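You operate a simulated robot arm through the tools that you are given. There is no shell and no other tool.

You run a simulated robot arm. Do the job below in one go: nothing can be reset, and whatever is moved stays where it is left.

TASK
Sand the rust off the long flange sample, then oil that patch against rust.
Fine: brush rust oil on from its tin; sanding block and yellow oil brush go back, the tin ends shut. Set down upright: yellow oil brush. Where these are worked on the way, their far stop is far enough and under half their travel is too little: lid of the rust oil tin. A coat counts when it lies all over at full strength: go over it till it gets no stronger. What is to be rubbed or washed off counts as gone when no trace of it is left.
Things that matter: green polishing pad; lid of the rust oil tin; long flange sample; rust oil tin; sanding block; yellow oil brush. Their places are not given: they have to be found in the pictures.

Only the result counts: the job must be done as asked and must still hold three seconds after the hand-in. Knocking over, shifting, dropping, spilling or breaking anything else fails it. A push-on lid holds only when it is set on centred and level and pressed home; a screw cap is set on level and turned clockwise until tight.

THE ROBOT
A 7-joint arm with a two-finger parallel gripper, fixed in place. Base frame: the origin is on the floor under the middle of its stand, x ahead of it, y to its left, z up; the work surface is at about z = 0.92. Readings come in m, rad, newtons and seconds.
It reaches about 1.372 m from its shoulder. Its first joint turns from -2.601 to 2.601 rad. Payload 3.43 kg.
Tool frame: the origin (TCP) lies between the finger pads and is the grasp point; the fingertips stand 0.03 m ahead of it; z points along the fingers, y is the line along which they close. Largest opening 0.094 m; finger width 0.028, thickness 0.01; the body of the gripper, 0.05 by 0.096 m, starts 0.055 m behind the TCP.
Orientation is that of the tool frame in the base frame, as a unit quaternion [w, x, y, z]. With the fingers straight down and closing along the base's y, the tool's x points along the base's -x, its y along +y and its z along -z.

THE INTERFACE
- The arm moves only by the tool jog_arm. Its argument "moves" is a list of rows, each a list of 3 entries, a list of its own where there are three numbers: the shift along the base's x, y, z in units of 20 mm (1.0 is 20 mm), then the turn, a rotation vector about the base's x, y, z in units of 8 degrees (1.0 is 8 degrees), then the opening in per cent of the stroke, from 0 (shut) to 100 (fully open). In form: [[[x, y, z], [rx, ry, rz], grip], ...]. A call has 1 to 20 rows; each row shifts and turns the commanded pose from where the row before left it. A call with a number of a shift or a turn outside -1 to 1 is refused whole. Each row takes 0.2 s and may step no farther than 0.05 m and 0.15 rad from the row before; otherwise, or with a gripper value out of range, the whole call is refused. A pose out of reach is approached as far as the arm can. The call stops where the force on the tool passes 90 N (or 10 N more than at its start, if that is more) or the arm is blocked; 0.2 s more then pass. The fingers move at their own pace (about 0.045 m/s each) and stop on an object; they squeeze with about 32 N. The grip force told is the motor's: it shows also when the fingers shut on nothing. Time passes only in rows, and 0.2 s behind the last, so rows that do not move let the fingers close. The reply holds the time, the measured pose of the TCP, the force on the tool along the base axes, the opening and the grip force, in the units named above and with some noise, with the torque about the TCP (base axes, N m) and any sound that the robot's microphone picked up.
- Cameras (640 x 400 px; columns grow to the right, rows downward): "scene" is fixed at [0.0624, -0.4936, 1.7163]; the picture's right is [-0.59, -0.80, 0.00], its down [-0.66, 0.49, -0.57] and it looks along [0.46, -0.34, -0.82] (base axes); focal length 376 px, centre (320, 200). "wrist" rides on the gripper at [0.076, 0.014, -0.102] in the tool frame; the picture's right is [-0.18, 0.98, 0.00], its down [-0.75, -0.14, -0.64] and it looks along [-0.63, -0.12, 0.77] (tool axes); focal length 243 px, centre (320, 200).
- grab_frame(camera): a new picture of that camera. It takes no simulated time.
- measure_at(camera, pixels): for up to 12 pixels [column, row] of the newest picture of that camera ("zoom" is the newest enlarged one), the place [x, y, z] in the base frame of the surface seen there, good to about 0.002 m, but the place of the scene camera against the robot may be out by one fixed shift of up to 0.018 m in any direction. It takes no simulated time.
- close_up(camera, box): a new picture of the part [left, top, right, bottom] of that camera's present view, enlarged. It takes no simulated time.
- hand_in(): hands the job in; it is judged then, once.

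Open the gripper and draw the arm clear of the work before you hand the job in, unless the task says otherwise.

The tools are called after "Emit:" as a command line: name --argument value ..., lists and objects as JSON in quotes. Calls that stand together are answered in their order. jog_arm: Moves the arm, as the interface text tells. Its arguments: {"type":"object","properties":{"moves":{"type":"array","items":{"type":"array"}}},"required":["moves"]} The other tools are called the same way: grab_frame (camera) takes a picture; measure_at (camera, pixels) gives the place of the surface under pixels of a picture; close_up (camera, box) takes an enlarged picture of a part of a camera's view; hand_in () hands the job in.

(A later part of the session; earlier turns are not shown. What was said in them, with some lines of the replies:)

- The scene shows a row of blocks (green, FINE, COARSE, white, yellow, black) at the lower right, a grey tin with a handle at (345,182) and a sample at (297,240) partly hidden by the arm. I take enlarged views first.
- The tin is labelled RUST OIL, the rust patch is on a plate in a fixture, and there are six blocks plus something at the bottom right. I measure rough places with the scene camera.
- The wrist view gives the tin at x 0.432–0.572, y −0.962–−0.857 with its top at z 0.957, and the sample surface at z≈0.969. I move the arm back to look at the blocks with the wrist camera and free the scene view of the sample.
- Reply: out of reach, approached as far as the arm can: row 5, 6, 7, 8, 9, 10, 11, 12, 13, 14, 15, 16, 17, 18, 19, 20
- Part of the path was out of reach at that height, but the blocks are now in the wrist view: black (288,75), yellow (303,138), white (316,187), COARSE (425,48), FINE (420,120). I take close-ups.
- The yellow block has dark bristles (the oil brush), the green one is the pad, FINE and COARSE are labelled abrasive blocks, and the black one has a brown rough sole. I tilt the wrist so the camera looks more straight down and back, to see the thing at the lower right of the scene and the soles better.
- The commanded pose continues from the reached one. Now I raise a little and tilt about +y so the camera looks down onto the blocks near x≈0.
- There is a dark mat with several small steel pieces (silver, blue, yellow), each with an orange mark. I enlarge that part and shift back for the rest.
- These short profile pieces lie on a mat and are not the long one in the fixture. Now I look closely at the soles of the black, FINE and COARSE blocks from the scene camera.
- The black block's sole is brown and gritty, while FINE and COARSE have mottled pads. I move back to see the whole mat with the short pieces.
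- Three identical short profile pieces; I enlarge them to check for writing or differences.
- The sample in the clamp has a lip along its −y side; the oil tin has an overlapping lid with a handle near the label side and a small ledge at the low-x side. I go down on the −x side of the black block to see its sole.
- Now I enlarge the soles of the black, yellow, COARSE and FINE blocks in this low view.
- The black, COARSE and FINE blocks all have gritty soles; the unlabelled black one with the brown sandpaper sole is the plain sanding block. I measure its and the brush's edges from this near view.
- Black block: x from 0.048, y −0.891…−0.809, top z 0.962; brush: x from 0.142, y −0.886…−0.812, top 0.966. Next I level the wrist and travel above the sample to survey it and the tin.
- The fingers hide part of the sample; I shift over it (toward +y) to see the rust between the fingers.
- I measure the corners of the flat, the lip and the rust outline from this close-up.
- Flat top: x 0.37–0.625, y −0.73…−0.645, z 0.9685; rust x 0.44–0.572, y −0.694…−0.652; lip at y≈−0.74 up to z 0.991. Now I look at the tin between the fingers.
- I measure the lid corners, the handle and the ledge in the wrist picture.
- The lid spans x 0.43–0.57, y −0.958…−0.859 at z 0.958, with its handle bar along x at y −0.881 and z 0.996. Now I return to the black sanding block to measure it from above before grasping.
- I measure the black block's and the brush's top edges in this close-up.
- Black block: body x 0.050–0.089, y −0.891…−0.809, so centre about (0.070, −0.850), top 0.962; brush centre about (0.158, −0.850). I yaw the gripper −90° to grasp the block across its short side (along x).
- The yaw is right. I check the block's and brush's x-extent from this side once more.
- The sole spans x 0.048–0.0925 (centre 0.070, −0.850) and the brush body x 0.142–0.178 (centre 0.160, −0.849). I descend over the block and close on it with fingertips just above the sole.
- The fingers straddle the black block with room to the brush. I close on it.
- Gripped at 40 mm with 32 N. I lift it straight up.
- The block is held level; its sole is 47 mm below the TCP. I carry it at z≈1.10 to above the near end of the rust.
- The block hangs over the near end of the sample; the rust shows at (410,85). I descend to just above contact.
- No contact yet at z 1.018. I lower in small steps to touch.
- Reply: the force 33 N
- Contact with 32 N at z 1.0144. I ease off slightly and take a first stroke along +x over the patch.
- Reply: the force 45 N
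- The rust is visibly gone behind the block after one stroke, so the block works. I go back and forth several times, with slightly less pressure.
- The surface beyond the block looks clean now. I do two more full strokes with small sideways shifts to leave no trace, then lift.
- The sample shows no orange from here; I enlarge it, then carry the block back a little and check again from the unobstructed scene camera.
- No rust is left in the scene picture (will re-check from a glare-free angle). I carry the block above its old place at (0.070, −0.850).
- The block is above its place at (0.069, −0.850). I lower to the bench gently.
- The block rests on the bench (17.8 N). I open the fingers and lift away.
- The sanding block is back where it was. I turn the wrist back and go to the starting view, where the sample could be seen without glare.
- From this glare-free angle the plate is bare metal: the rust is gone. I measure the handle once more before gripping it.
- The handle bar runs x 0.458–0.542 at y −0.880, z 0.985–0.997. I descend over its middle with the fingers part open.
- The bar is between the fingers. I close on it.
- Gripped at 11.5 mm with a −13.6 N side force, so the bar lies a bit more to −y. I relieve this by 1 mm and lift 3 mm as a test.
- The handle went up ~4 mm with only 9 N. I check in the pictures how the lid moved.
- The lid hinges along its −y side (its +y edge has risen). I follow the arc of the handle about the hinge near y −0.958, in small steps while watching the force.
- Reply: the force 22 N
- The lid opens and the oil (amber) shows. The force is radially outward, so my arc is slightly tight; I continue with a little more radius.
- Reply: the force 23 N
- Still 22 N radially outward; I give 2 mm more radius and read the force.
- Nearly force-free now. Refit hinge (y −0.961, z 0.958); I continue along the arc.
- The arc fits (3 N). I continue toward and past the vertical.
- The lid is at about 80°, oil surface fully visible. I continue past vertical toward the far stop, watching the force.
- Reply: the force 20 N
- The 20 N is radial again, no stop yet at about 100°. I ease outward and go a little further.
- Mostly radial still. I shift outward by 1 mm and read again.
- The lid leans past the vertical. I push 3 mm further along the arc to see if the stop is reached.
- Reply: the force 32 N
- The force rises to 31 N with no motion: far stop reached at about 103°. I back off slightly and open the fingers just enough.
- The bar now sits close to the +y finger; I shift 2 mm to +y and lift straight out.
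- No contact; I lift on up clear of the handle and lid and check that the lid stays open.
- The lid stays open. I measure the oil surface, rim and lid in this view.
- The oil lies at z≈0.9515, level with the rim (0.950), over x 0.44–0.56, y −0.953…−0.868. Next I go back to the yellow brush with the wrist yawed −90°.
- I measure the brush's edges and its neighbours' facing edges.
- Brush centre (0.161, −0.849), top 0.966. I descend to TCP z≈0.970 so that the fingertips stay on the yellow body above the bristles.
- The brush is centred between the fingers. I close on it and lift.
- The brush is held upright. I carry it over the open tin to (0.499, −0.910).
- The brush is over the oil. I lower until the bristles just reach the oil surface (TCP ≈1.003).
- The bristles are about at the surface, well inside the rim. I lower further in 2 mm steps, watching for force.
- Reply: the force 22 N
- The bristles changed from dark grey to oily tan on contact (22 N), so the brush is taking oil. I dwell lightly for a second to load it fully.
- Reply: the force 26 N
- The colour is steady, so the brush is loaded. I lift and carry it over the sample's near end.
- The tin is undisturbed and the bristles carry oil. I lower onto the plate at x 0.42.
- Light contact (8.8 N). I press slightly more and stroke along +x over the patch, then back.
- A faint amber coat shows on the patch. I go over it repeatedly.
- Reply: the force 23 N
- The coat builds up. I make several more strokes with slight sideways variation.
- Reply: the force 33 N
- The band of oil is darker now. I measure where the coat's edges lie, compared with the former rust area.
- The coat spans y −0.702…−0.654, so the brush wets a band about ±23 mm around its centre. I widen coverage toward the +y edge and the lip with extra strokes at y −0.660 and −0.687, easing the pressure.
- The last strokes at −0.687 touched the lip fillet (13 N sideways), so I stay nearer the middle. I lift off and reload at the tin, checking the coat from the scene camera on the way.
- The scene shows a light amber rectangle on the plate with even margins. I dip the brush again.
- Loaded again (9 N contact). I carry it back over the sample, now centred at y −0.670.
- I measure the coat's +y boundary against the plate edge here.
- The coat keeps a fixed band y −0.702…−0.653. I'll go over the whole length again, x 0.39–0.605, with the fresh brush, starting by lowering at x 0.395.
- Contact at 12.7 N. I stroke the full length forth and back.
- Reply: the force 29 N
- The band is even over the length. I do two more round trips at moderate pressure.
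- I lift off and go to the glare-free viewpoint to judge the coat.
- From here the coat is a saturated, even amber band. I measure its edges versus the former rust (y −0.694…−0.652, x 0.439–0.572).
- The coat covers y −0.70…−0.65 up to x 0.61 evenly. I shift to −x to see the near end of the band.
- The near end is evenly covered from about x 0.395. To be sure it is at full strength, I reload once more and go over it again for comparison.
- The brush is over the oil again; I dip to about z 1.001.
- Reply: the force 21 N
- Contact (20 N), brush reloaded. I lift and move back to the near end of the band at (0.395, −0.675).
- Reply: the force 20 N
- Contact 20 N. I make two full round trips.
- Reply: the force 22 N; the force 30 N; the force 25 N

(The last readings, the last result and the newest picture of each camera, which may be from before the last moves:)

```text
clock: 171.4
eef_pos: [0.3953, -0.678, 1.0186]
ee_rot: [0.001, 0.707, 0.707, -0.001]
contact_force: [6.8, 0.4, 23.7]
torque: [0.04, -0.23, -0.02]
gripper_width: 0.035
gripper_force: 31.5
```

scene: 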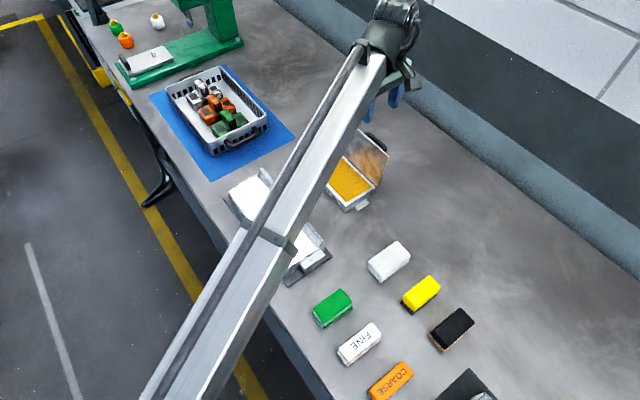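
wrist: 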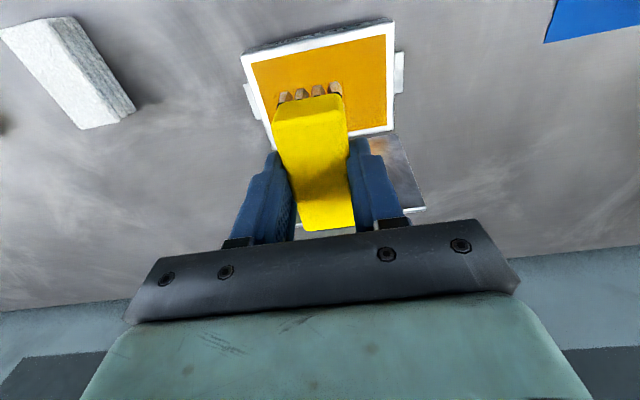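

I lift off and return to the same viewpoint as before to compare the coat's strength.

Emit:
jog_arm --moves '[[[0, 0, 0.6], [0, 0, 0], 0], [[0, 0, 1], [0, 0, 0], 0], [[0, 0, 1], [0, 0, 0], 0], [[0, 0, 1], [0, 0, 0], 0], [[0, 0, 0.6], [0, 0, 0], 0], [[0.2536, -0.696, 0.35], [0, 0, 0.8036], 0], [[0.2536, -0.696, 0.35], [0, 0, 0.8036], 0], [[0.2536, -0.696, 0.35], [0, 0, 0.8036], 0], [[0.2536, -0.696, 0.35], [0, 0, 0.8036], 0], [[0.2536, -0.696, 0.35], [0, 0, 0.8036], 0], [[0.2536, -0.696, 0.35], [0, 0, 0.8036], 0], [[0.2536, -0.696, 0.35], [0, 0, 0.8036], 0], [[0.2536, -0.696, 0.35], [0, 0, 0.8036], 0], [[0.2536, -0.696, 0.35], [0, 0, 0.8036], 0], [[0.2536, -0.696, 0.35], [0, 0, 0.8036], 0], [[0.2536, -0.696, 0.35], [0, 0, 0.8036], 0], [[0.2536, -0.696, 0.35], [0, 0, 0.8036], 0], [[0.2536, -0.696, 0.35], [0, 0, 0.8036], 0], [[0.2536, -0.696, 0.35], [0, 0, 0.8036], 0]]'

Emit:
grab_frame --camera "wrist"

Emit:
close_up --camera "wrist" --box '[380, 0, 560, 160]'

Emit:
close_up --camera "wrist" --box '[420, 80, 520, 170]'

```text
clock: 175.4
eef_pos: [0.4674, -0.8754, 1.201]
ee_rot: [0.001, -0.001, 1.0, 0.0]
contact_force: [0.4, 0.0, -0.3]
torque: [-0.03, 0.02, 0.0]
gripper_width: 0.0349
gripper_force: 31.8
```

```text
taken
```

wrist: 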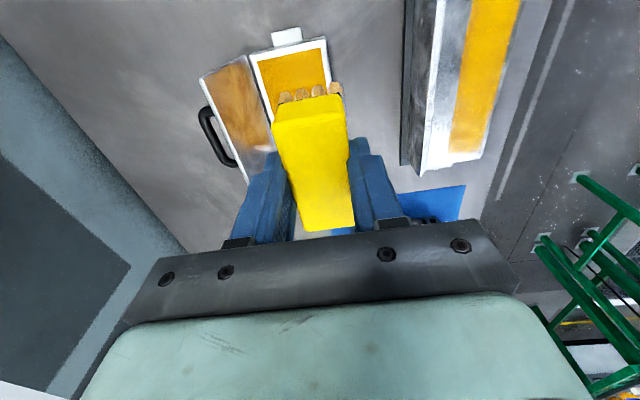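

```text
2.50 times, centred on (470, 80) of wrist
```

zoom: 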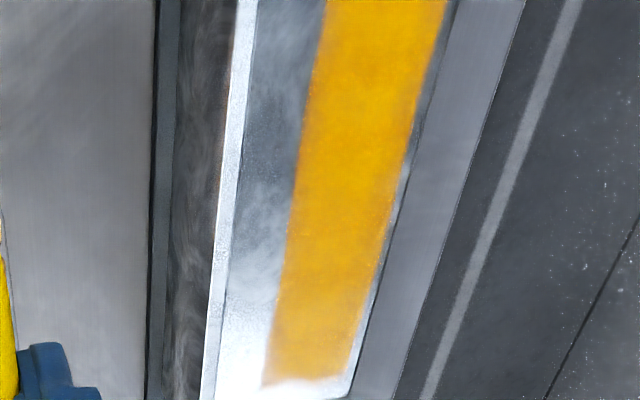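

```text
4.44 times, centred on (470, 125) of wrist
```

zoom: 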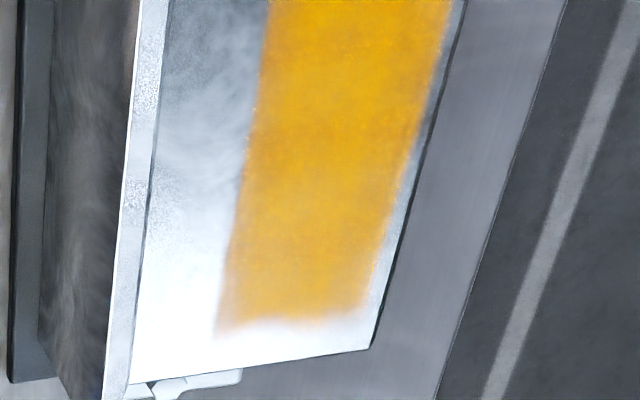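

The coat looks the same as before, so it is at full strength. I carry the brush back over its place at (0.160, −0.849) with the −90° yaw.

Emit:
jog_arm --moves '[[[-0.9606, 0.0825, -0.2], [0, 0, -0.703], 0], [[-0.9606, 0.0825, -0.2], [0, 0, -0.703], 0], [[-0.9606, 0.0825, -0.2], [0, 0, -0.703], 0], [[-0.9606, 0.0825, -0.2], [0, 0, -0.703], 0], [[-0.9606, 0.0825, -0.3], [0, 0, -0.703], 0], [[-0.9606, 0.0825, -0.3], [0, 0, -0.703], 0], [[-0.9606, 0.0825, -0.3], [0, 0, -0.703], 0], [[-0.9606, 0.0825, -0.3], [0, 0, -0.703], 0], [[-0.9606, 0.0825, -0.3], [0, 0, -0.703], 0], [[-0.9606, 0.0825, -0.3], [0, 0, -0.703], 0], [[-0.9606, 0.0825, -0.3], [0, 0, -0.703], 0], [[-0.9606, 0.0825, -0.3], [0, 0, -0.703], 0], [[-0.9606, 0.0825, -0.3], [0, 0, -0.703], 0], [[-0.9606, 0.0825, -0.3], [0, 0, -0.703], 0], [[-0.9606, 0.0825, -0.3], [0, 0, -0.703], 0], [[-0.9606, 0.0825, -0.3], [0, 0, -0.705], 0]]'

Emit:
grab_frame --camera "wrist"

```text
clock: 178.8
eef_pos: [0.1596, -0.8472, 1.1116]
ee_rot: [0.001, 0.707, 0.707, -0.001]
contact_force: [1.1, 0.1, -0.6]
torque: [-0.01, 0.01, 0.02]
gripper_width: 0.0348
gripper_force: 32.3
```

```text
taken
```

wrist: 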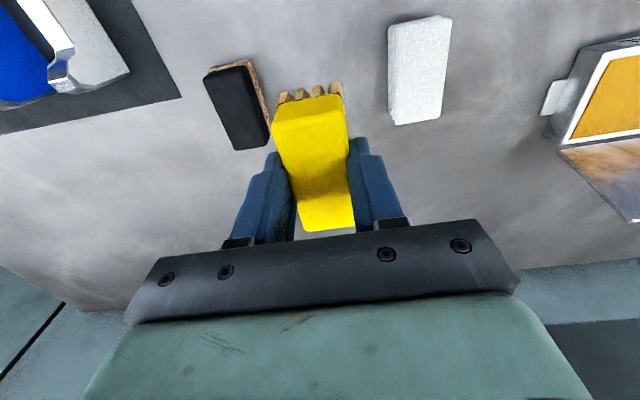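

The brush is above its old spot between the black and white blocks. I lower it to the bench.

Emit:
jog_arm --moves '[[[0.03, -0.08, -1], [0, 0, 0], 0], [[0, 0, -1], [0, 0, 0], 0], [[0, 0, -1], [0, 0, 0], 0], [[0, 0, -1], [0, 0, 0], 0], [[0, 0, -1], [0, 0, 0], 0], [[0, 0, -1], [0, 0, 0], 0], [[0, 0, -0.85], [0, 0, 0], 0], [[0, 0, 0], [0, 0, 0], 0]]'

```text
clock: 180.6
eef_pos: [0.1588, -0.8481, 0.9733]
ee_rot: [0.002, 0.706, 0.708, -0.002]
contact_force: [0.1, -0.1, 0.1]
torque: [0.0, 0.03, 0.03]
gripper_width: 0.0351
gripper_force: 32.1
```

Emit:
jog_arm --moves '[[[0.04, 0, -0.08], [0, 0, 0], 0], [[0, 0, -0.06], [0, 0, 0], 0], [[0, 0, 0], [0, 0, 0], 0]]'

```text
clock: 181.4
eef_pos: [0.1618, -0.8482, 0.971]
ee_rot: [0.001, 0.707, 0.707, 0.0]
contact_force: [0.3, -0.3, -1.0]
torque: [0.0, -0.03, 0.0]
gripper_width: 0.0349
gripper_force: 32.0
```

Emit:
jog_arm --moves '[[[-0.03, 0, -0.05], [0, 0, 0], 0], [[0, 0, -0.03], [0, 0, 0], 0], [[0, 0, 0], [0, 0, 0], 0]]'

```text
clock: 182.2
eef_pos: [0.1602, -0.8487, 0.9713]
ee_rot: [0.001, 0.707, 0.707, -0.001]
contact_force: [1.1, -0.7, 7.7]
torque: [0.19, -0.04, 0.0]
gripper_width: 0.035
gripper_force: 32.0
```

The brush stands on the bench (7.7 N) at (0.160, −0.849). I open slowly and lift away.

Emit:
jog_arm --moves '[[[0, 0, -0.02], [0, 0, 0], 38], [[0, 0, 0], [0, 0, 0], 50], [[0, 0, 0], [0, 0, 0], 70], [[0, 0, 0], [0, 0, 0], 75], [[0, 0, 0], [0, 0, 0], 75], [[0, 0, 0.5], [0, 0, 0], 75], [[0, 0, 1], [0, 0, 0], 75], [[0, 0, 1], [0, 0, 0], 75], [[0, 0, 1], [0, 0, 0], 75], [[0, 0, 1], [0, 0, 0], 75], [[0, 0, 1], [0, 0, 0], 75], [[0, 0, 1], [0, 0, 0], 75], [[0, 0, 1], [0, 0, 0], 75], [[0, 0, 1], [0, 0, 0], 75], [[0, 0, 0.7], [0, 0, 0], 75]]'

Emit:
grab_frame --camera "wrist"

Emit:
close_up --camera "wrist" --box '[200, 10, 440, 160]'

```text
clock: 185.4
eef_pos: [0.1613, -0.8472, 1.1544]
ee_rot: [0.001, 0.706, 0.708, -0.001]
contact_force: [-0.7, 0.6, 0.5]
torque: [-0.01, 0.02, -0.03]
gripper_width: 0.0702
gripper_force: 0.1
```

```text
taken
```

wrist: 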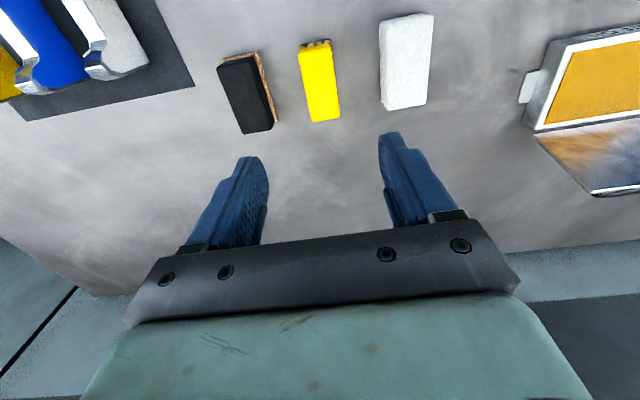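

```text
2.67 times, centred on (320, 85) of wrist
```

zoom: 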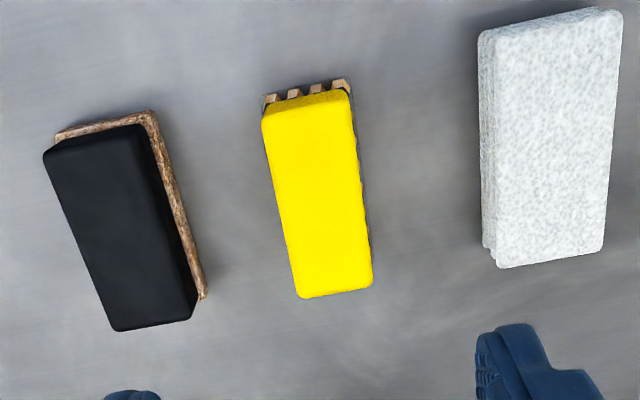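

Brush upright and back in place, all neighbours untouched. Now I go back over the open lid's handle with yaw 0 to close the tin.

Emit:
jog_arm --moves '[[[0.944, -0.424, 0], [0, 0, 0.625], 75], [[0.944, -0.424, 0], [0, 0, 0.625], 75], [[0.944, -0.424, 0], [0, 0, 0.625], 75], [[0.944, -0.424, 0], [0, 0, 0.625], 75], [[0.944, -0.424, 0], [0, 0, 0.625], 75], [[0.944, -0.424, 0], [0, 0, 0.625], 75], [[0.944, -0.424, 0], [0, 0, 0.625], 75], [[0.944, -0.424, 0], [0, 0, 0.625], 75], [[0.944, -0.424, 0], [0, 0, 0.625], 75], [[0.944, -0.424, 0], [0, 0, 0.625], 75], [[0.944, -0.424, 0], [0, 0, 0.625], 75], [[0.944, -0.424, 0], [0, 0, 0.625], 75], [[0.944, -0.424, 0], [0, 0, 0.625], 75], [[0.944, -0.424, 0], [0, 0, 0.625], 75], [[0.944, -0.424, 0], [0, 0, 0.625], 75], [[0.944, -0.424, 0], [0, 0, 0.625], 60], [[0.944, -0.424, 0], [0, 0, 0.625], 40], [[0.944, -0.424, 0], [0, 0, 0.625], 22]]'

Emit:
grab_frame --camera "wrist"

Emit:
close_up --camera "wrist" --box '[260, 0, 460, 190]'

```text
clock: 189.2
eef_pos: [0.5015, -1.0025, 1.153]
ee_rot: [0.002, -0.002, 1.0, 0.0]
contact_force: [0.1, 0.4, -0.4]
torque: [0.0, -0.05, 0.0]
gripper_width: 0.0207
gripper_force: 0.0
```

```text
taken
```

wrist: 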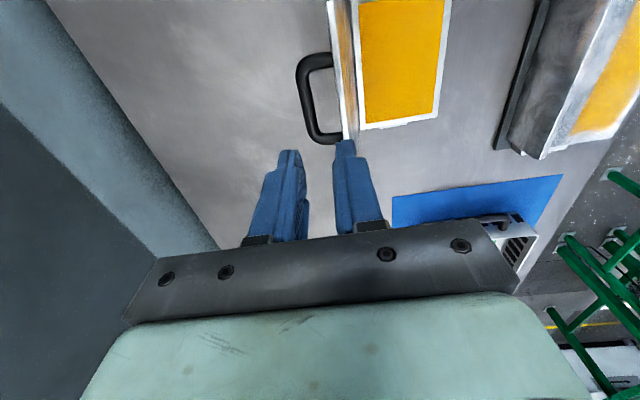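

```text
2.11 times, centred on (360, 95) of wrist
```

zoom: 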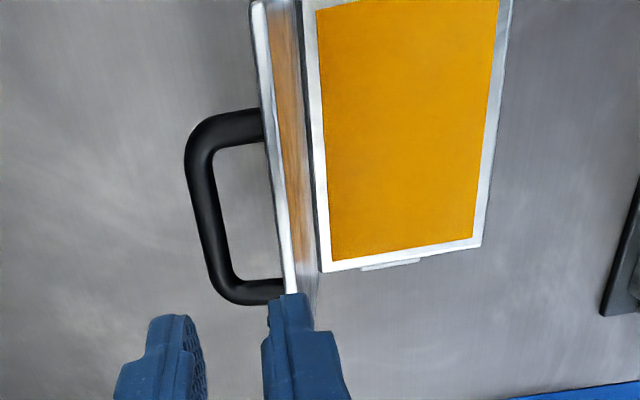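

I measure the bar and the lid's top edge in this close-up before re-gripping.

Emit:
measure_at --camera "zoom" --pixels '[[200, 190], [196, 190], [206, 190], [213, 235], [205, 215], [195, 160], [225, 285], [205, 130], [258, 30], [275, 170], [285, 250], [262, 60]]'

```text
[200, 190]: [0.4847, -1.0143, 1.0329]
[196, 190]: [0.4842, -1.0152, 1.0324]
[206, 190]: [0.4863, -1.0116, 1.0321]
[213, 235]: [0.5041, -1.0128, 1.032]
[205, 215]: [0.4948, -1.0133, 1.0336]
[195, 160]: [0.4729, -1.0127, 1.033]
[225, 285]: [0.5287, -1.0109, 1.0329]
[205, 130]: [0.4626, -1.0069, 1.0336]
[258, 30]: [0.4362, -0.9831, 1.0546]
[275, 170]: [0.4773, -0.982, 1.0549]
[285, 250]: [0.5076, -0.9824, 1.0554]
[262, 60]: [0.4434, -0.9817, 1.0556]
```

Bar centre is about y −1.0125, z 1.028; lid top edge at y −0.982. I align over the bar and descend between bar and lid.

Emit:
jog_arm --moves '[[[0, -0.5, 0], [0, 0, 0], 22], [[0, 0, -1], [0, 0, 0], 22], [[0, 0, -1], [0, 0, 0], 22], [[0, 0, -1], [0, 0, 0], 22], [[0, 0, -0.3], [0, 0, 0], 22], [[0, 0, 0], [0, 0, 0], 22]]'

Emit:
grab_frame --camera "wrist"

Emit:
close_up --camera "wrist" --box '[240, 60, 440, 250]'

```text
clock: 190.6
eef_pos: [0.4998, -1.0104, 1.0882]
ee_rot: [0.001, -0.001, 1.0, 0.0]
contact_force: [-0.4, -0.6, 1.0]
torque: [0.02, 0.0, 0.01]
gripper_width: 0.0209
gripper_force: 0.0
```

```text
taken
```

wrist: 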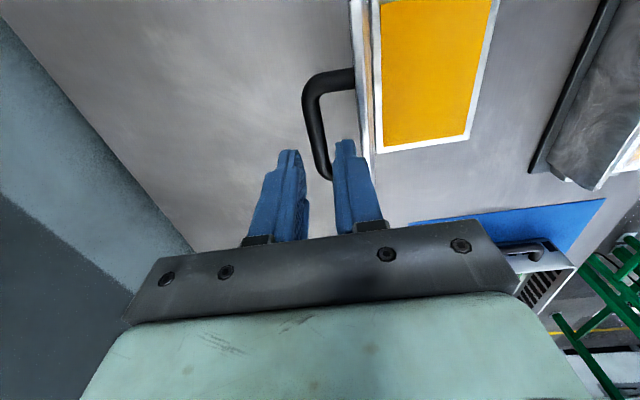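

```text
2.11 times, centred on (340, 155) of wrist
```

zoom: 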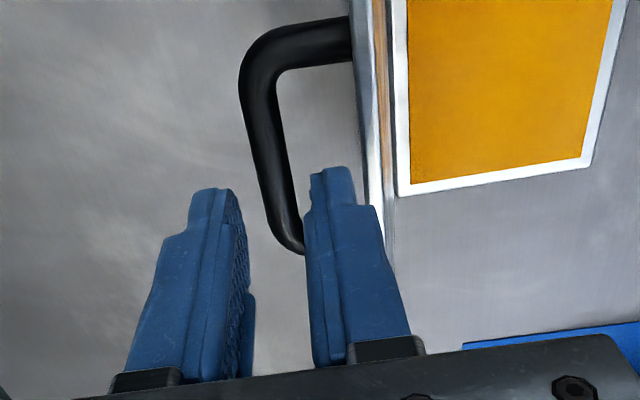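

Aligned; I continue down slowly with a 1 mm shift to −y, watching for contact.

Emit:
jog_arm --moves '[[[0, -0.05, -0.6], [0, 0, 0], 22], [[0, 0, -0.6], [0, 0, 0], 22], [[0, 0, -0.5], [0, 0, 0], 22], [[0, 0, -0.5], [0, 0, 0], 22], [[0, 0, -0.5], [0, 0, 0], 22], [[0, 0, 0], [0, 0, 0], 22]]'

Emit:
close_up --camera "wrist" --box '[240, 60, 440, 250]'

```text
clock: 192.0
eef_pos: [0.4992, -1.0125, 1.0341]
ee_rot: [0.002, 0.0, 1.0, 0.0]
contact_force: [0.0, 0.0, 0.0]
torque: [0.02, 0.0, -0.04]
gripper_width: 0.0208
gripper_force: 0.1
```

```text
2.11 times, centred on (340, 155) of wrist
```

zoom: 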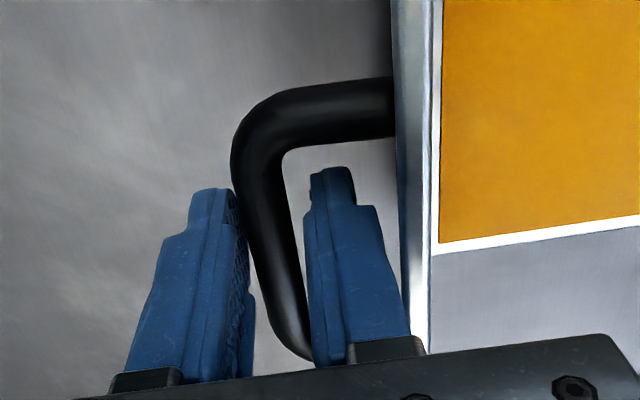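

The bar is between the fingers with no contact force. I close on it.

Emit:
jog_arm --moves '[[[0, 0, 0], [0, 0, 0], 12], [[0, 0, 0], [0, 0, 0], 5], [[0, 0, 0], [0, 0, 0], 0], [[0, 0, 0], [0, 0, 0], 0]]'

```text
clock: 193.0
eef_pos: [0.5011, -1.012, 1.0356]
ee_rot: [0.002, -0.002, 1.0, -0.001]
contact_force: [1.1, -2.3, 15.6]
torque: [-0.03, 0.15, 1.41]
gripper_width: 0.012
gripper_force: 44.7
```

Gripped. I retrace the arc back toward closed, first to about 80°.

Emit:
jog_arm --moves '[[[0, 0.255, 0.18], [0, 0, 0], 0], [[0, 0.345, 0.17], [0, 0, 0], 0], [[0, 0.345, 0.155], [0, 0, 0], 0], [[0, 0, 0], [0, 0, 0], 0]]'

```text
clock: 194.0
eef_pos: [0.5008, -0.993, 1.0463]
ee_rot: [0.001, -0.001, 1.0, -0.001]
contact_force: [5.4, -8.8, 19.1]
torque: [-0.09, 0.63, 1.22]
gripper_width: 0.0121
gripper_force: 45.1
```

About 21 N radially outward; I add 1 mm of radius and continue.

Emit:
jog_arm --moves '[[[0, 0.35, 0.16], [0, 0, 0], 0], [[0, 0.365, 0.09], [0, 0, 0], 0], [[0, 0.375, 0.06], [0, 0, 0], 0], [[0, 0.375, 0.03], [0, 0, 0], 0], [[0, 0, 0], [0, 0, 0], 0]]'

```text
clock: 195.2
eef_pos: [0.4994, -0.9637, 1.0513]
ee_rot: [0.0, -0.001, 1.0, 0.0]
contact_force: [1.6, 0.1, 10.4]
torque: [-0.01, 0.3, 1.23]
gripper_width: 0.0116
gripper_force: 44.9
```

Past the vertical with 10 N. I continue down the arc to about 40°.

Emit:
jog_arm --moves '[[[0, 0.38, 0], [0, 0, 0], 0], [[0, 0.375, -0.02], [0, 0, 0], 0], [[0, 0.37, -0.07], [0, 0, 0], 0], [[0, 0.365, -0.1], [0, 0, 0], 0], [[0, 0, 0], [0, 0, 0], 0]]'

Emit:
jog_arm --moves '[[[0, 0.35, -0.13], [0, 0, 0], 0], [[0, 0.345, -0.16], [0, 0, 0], 0], [[0, 0, 0], [0, 0, 0], 0]]'

```text
clock: 196.4
eef_pos: [0.4991, -0.9348, 1.0463]
ee_rot: [0.001, -0.001, 1.0, 0.001]
contact_force: [-2.8, -1.2, -2.6]
torque: [0.0, 0.49, 1.26]
gripper_width: 0.0118
gripper_force: 45.4
```

```text
clock: 197.2
eef_pos: [0.5, -0.92, 1.041]
ee_rot: [0.001, -0.001, 1.0, 0.0]
contact_force: [-5.1, -1.7, -1.3]
torque: [-0.08, 0.5, 1.05]
gripper_width: 0.0113
gripper_force: 44.9
```

Forces are near zero; I continue the arc to nearly closed.

Emit:
jog_arm --moves '[[[0, 0.325, -0.195], [0, 0, 0], 0], [[0, 0.305, -0.22], [0, 0, 0], 0], [[0, 0.285, -0.25], [0, 0, 0], 0], [[0, 0.27, -0.265], [0, 0, 0], 0], [[0, 0, 0], [0, 0, 0], 0]]'

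```text
clock: 198.4
eef_pos: [0.4997, -0.8969, 1.0239]
ee_rot: [0.001, -0.001, 1.0, 0.0]
contact_force: [-3.8, -1.6, -0.1]
torque: [-0.1, -0.18, 0.46]
gripper_width: 0.0114
gripper_force: 44.8
```

Emit:
jog_arm --moves '[[[0, 0.235, -0.29], [0, 0, 0], 0], [[0, 0.215, -0.31], [0, 0, 0], 0], [[0, 0.18, -0.31], [0, 0, 0], 0], [[0, 0, 0], [0, 0, 0], 0]]'

Emit:
grab_frame --camera "wrist"

Emit:
close_up --camera "scene" --box '[290, 110, 410, 220]'

```text
clock: 199.4
eef_pos: [0.4999, -0.8834, 1.0039]
ee_rot: [0.001, -0.001, 1.0, 0.0]
contact_force: [-3.5, 2.7, 1.1]
torque: [-0.01, 0.05, -0.04]
gripper_width: 0.0117
gripper_force: 44.5
```

```text
taken
```

wrist: 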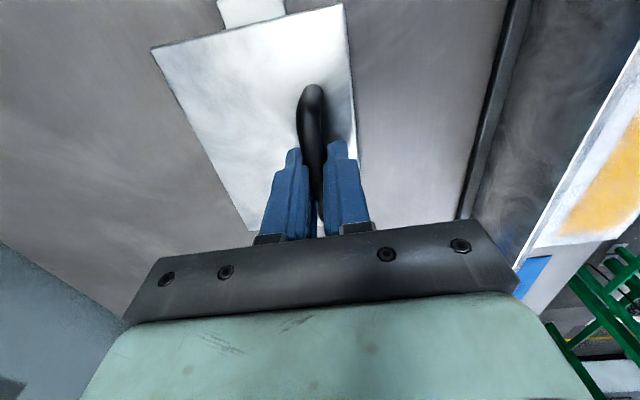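

```text
3.64 times, centred on (350, 165) of scene
```

zoom: 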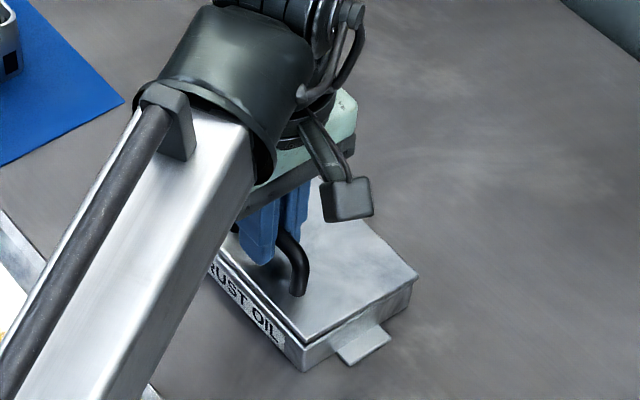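

Almost closed, no force yet. I go on in small steps until the lid seats.

Emit:
jog_arm --moves '[[[0, 0.08, -0.15], [0, 0, 0], 0], [[0, 0.05, -0.1], [0, 0, 0], 0], [[0, 0, 0], [0, 0, 0], 0]]'

```text
clock: 200.2
eef_pos: [0.5, -0.8797, 0.9996]
ee_rot: [0.002, -0.001, 1.0, 0.0]
contact_force: [-3.0, 1.9, 2.7]
torque: [-0.08, -0.01, -0.13]
gripper_width: 0.0113
gripper_force: 45.0
```

Emit:
jog_arm --moves '[[[0, 0.02, -0.08], [0, 0, 0], 0], [[0, 0.01, -0.06], [0, 0, 0], 0], [[0, 0, 0], [0, 0, 0], 0]]'

```text
clock: 201.0
eef_pos: [0.5, -0.8804, 0.9978]
ee_rot: [0.002, -0.001, 1.0, -0.001]
contact_force: [0.5, 5.4, 10.9]
torque: [0.06, 0.43, -0.24]
gripper_width: 0.0114
gripper_force: 45.1
```

The lid begins to seat (11 N). One more small press.

Emit:
jog_arm --moves '[[[0, 0, -0.05], [0, 0, 0], 0], [[0, 0, -0.04], [0, 0, 0], 0], [[0, 0, 0], [0, 0, 0], 0]]'

Emit:
close_up --camera "scene" --box '[290, 110, 410, 220]'

```text
clock: 201.8
eef_pos: [0.5012, -0.88, 0.9981]
ee_rot: [0.002, -0.001, 1.0, -0.001]
contact_force: [2.6, 4.1, 31.0]
torque: [0.08, 1.02, -0.14]
gripper_width: 0.0119
gripper_force: 45.6
```

```text
3.64 times, centred on (350, 165) of scene
```

zoom: 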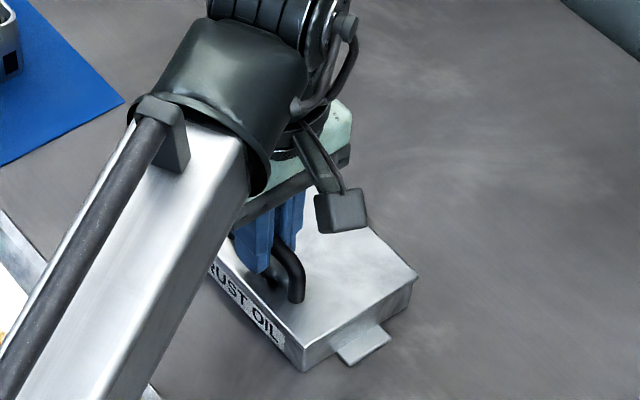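

The lid is shut (31 N press, no gap visible). I ease off, open the fingers and lift clear.

Emit:
jog_arm --moves '[[[0, 0, 0.06], [0, 0, 0], 0], [[0, 0, 0], [0, 0, 0], 20], [[0, 0, 0], [0, 0, 0], 40], [[0, 0, 0], [0, 0, 0], 55], [[0, 0, 0], [0, 0, 0], 55], [[0, 0, 0.5], [0, 0, 0], 55], [[0, 0, 1], [0, 0, 0], 55], [[0, 0, 1], [0, 0, 0], 55], [[0, 0, 1], [0, 0, 0], 55], [[0, 0, 1], [0, 0, 0], 55], [[0, 0, 1], [0, 0, 0], 75], [[0, 0, 1], [0, 0, 0], 75], [[0, 0, 1], [0, 0, 0], 75], [[-1, 0, 1], [0, 0, 0], 75], [[-1, 0, 1], [0, 0, 0], 75]]'

Emit:
grab_frame --camera "wrist"

Emit:
grab_frame --camera "scene"

```text
clock: 205.0
eef_pos: [0.4611, -0.8804, 1.1875]
ee_rot: [0.001, -0.001, 1.0, 0.001]
contact_force: [0.4, -0.7, -0.1]
torque: [0.03, 0.03, 0.02]
gripper_width: 0.0706
gripper_force: 0.1
```

```text
taken
```

wrist: 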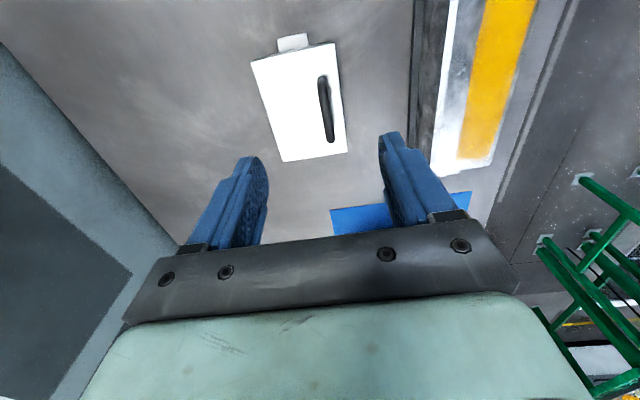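

```text
taken
```

scene: 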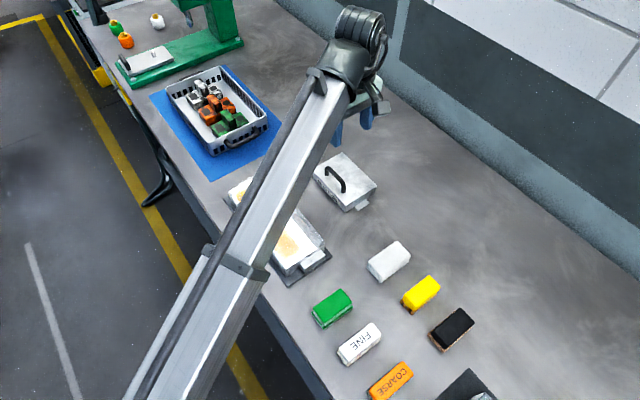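

Everything appears in place. I verify the lid height/position and the block places by measuring, and enlarge the tin.

Emit:
measure_at --camera "wrist" --pixels '[[254, 62], [333, 46], [344, 150], [284, 158], [300, 100], [292, 42], [322, 80], [330, 138]]'

Emit:
close_up --camera "scene" --box '[300, 140, 390, 220]'

Emit:
close_up --camera "scene" --box '[300, 230, 500, 400]'

Emit:
measure_at --camera "scene" --pixels '[[345, 160], [375, 187], [313, 172], [362, 204], [389, 261], [421, 293], [452, 330], [332, 307], [359, 343], [391, 381]]'

```text
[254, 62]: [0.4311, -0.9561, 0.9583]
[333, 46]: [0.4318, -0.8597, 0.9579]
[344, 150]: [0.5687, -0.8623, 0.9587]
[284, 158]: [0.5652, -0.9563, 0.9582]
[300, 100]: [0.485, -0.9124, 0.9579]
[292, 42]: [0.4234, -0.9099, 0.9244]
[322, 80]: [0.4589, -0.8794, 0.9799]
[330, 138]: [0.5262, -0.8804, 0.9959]
```

```text
5.00 times, centred on (345, 180) of scene
```

zoom: 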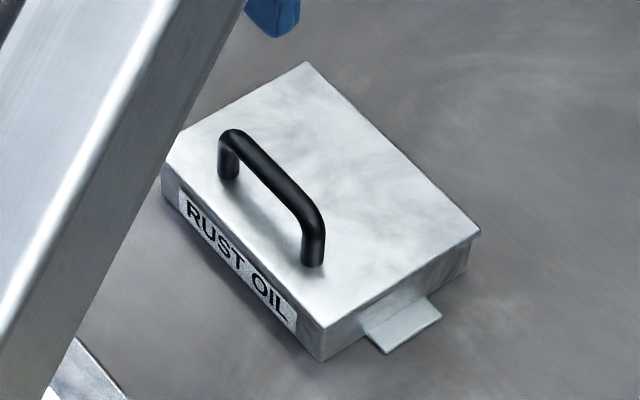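

```text
2.35 times, centred on (400, 315) of scene
```

zoom: 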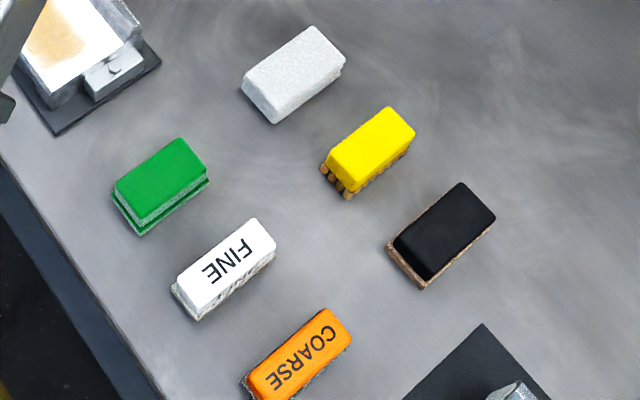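

```text
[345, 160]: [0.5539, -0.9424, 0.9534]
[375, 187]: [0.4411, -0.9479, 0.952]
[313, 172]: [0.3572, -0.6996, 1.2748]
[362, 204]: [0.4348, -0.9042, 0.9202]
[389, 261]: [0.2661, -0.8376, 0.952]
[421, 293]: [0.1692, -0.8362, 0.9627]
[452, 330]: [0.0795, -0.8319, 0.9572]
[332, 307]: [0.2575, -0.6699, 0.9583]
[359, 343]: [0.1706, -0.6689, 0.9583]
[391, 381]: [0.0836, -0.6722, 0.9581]
```

The tin and all blocks measure the same as at the start, the lid is flat at z 0.958, and the coat is in place. I open the gripper fully and draw the arm clear.

Emit:
jog_arm --moves '[[[-1, 0, 0.3], [0, 0, 0], 100], [[-1, 0, 0.3], [0, 0, 0], 100], [[-1, 0, 0.3], [0, 0, 0], 100], [[-1, 0, 0], [0, 0, 0], 100], [[-1, 0, 0], [0, 0, 0], 100], [[-1, 0, 0], [0, 0, 0], 100]]'

Emit:
grab_frame --camera "scene"

Emit:
grab_frame --camera "wrist"

Emit:
close_up --camera "wrist" --box '[380, 20, 540, 180]'

```text
clock: 206.4
eef_pos: [0.3402, -0.8803, 1.2044]
ee_rot: [0.001, -0.001, 1.0, 0.0]
contact_force: [-0.5, -0.6, 0.2]
torque: [-0.01, -0.04, 0.0]
gripper_width: 0.0939
gripper_force: 0.1
```

```text
taken
```

scene: 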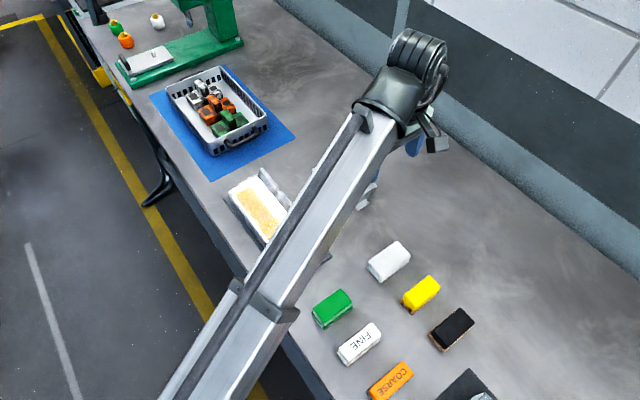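

```text
taken
```

wrist: 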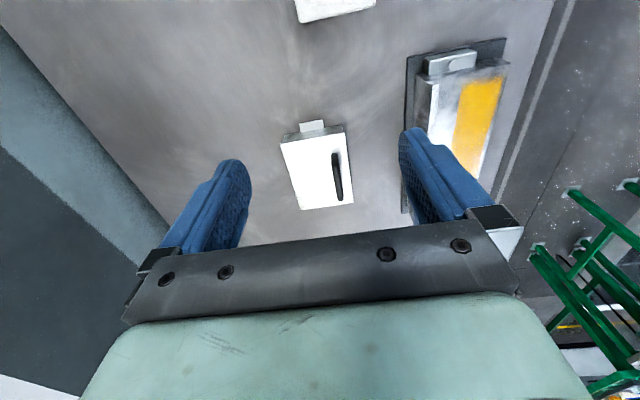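

```text
2.50 times, centred on (460, 100) of wrist
```

zoom: 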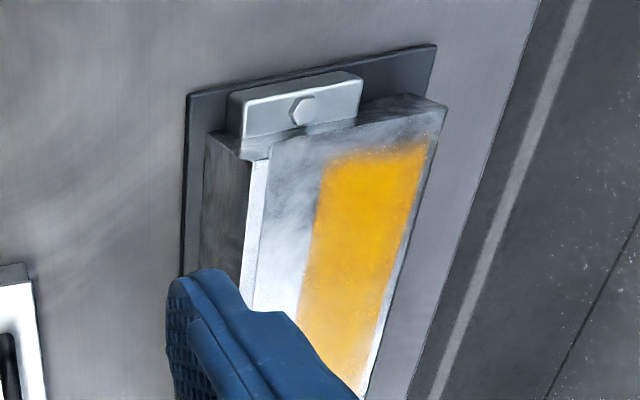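

The rust is gone, the amber coat is even over the patch, the tin is shut, both tools stand in their old places, and the gripper is open and clear. I hand the job in.

Emit:
hand_in

```text
The job is handed in.
```

The rust is sanded off the long flange sample and that patch now carries an even coat of rust oil. The job is handed in, but no verdict has come back.

- **Sanding:** No trace of rust showed from a glare-free wrist view after several full strokes.
- **Which block:** I used the unlabelled black block with the brown gritty sole as the "sanding block", not the ones marked FINE or COARSE. The task did not say which one it meant. If it meant one of those, this choice was wrong, though the black block did take the rust off.
- **Oiling:** I dipped the yellow brush three times and went over the patch until it looked no stronger. The coat covers about x 0.395–0.61, y −0.70 to −0.65, which takes in all of the former rust area.
- **Tin:** The lid was opened to its far stop and then pressed shut. It lies flat at z 0.958, where it was at the start.
- **Put back:** The sanding block is back and the brush stands upright. Every block in the row measures within about 2 mm of its starting place.

The gripper is open and the arm is drawn back from the work.
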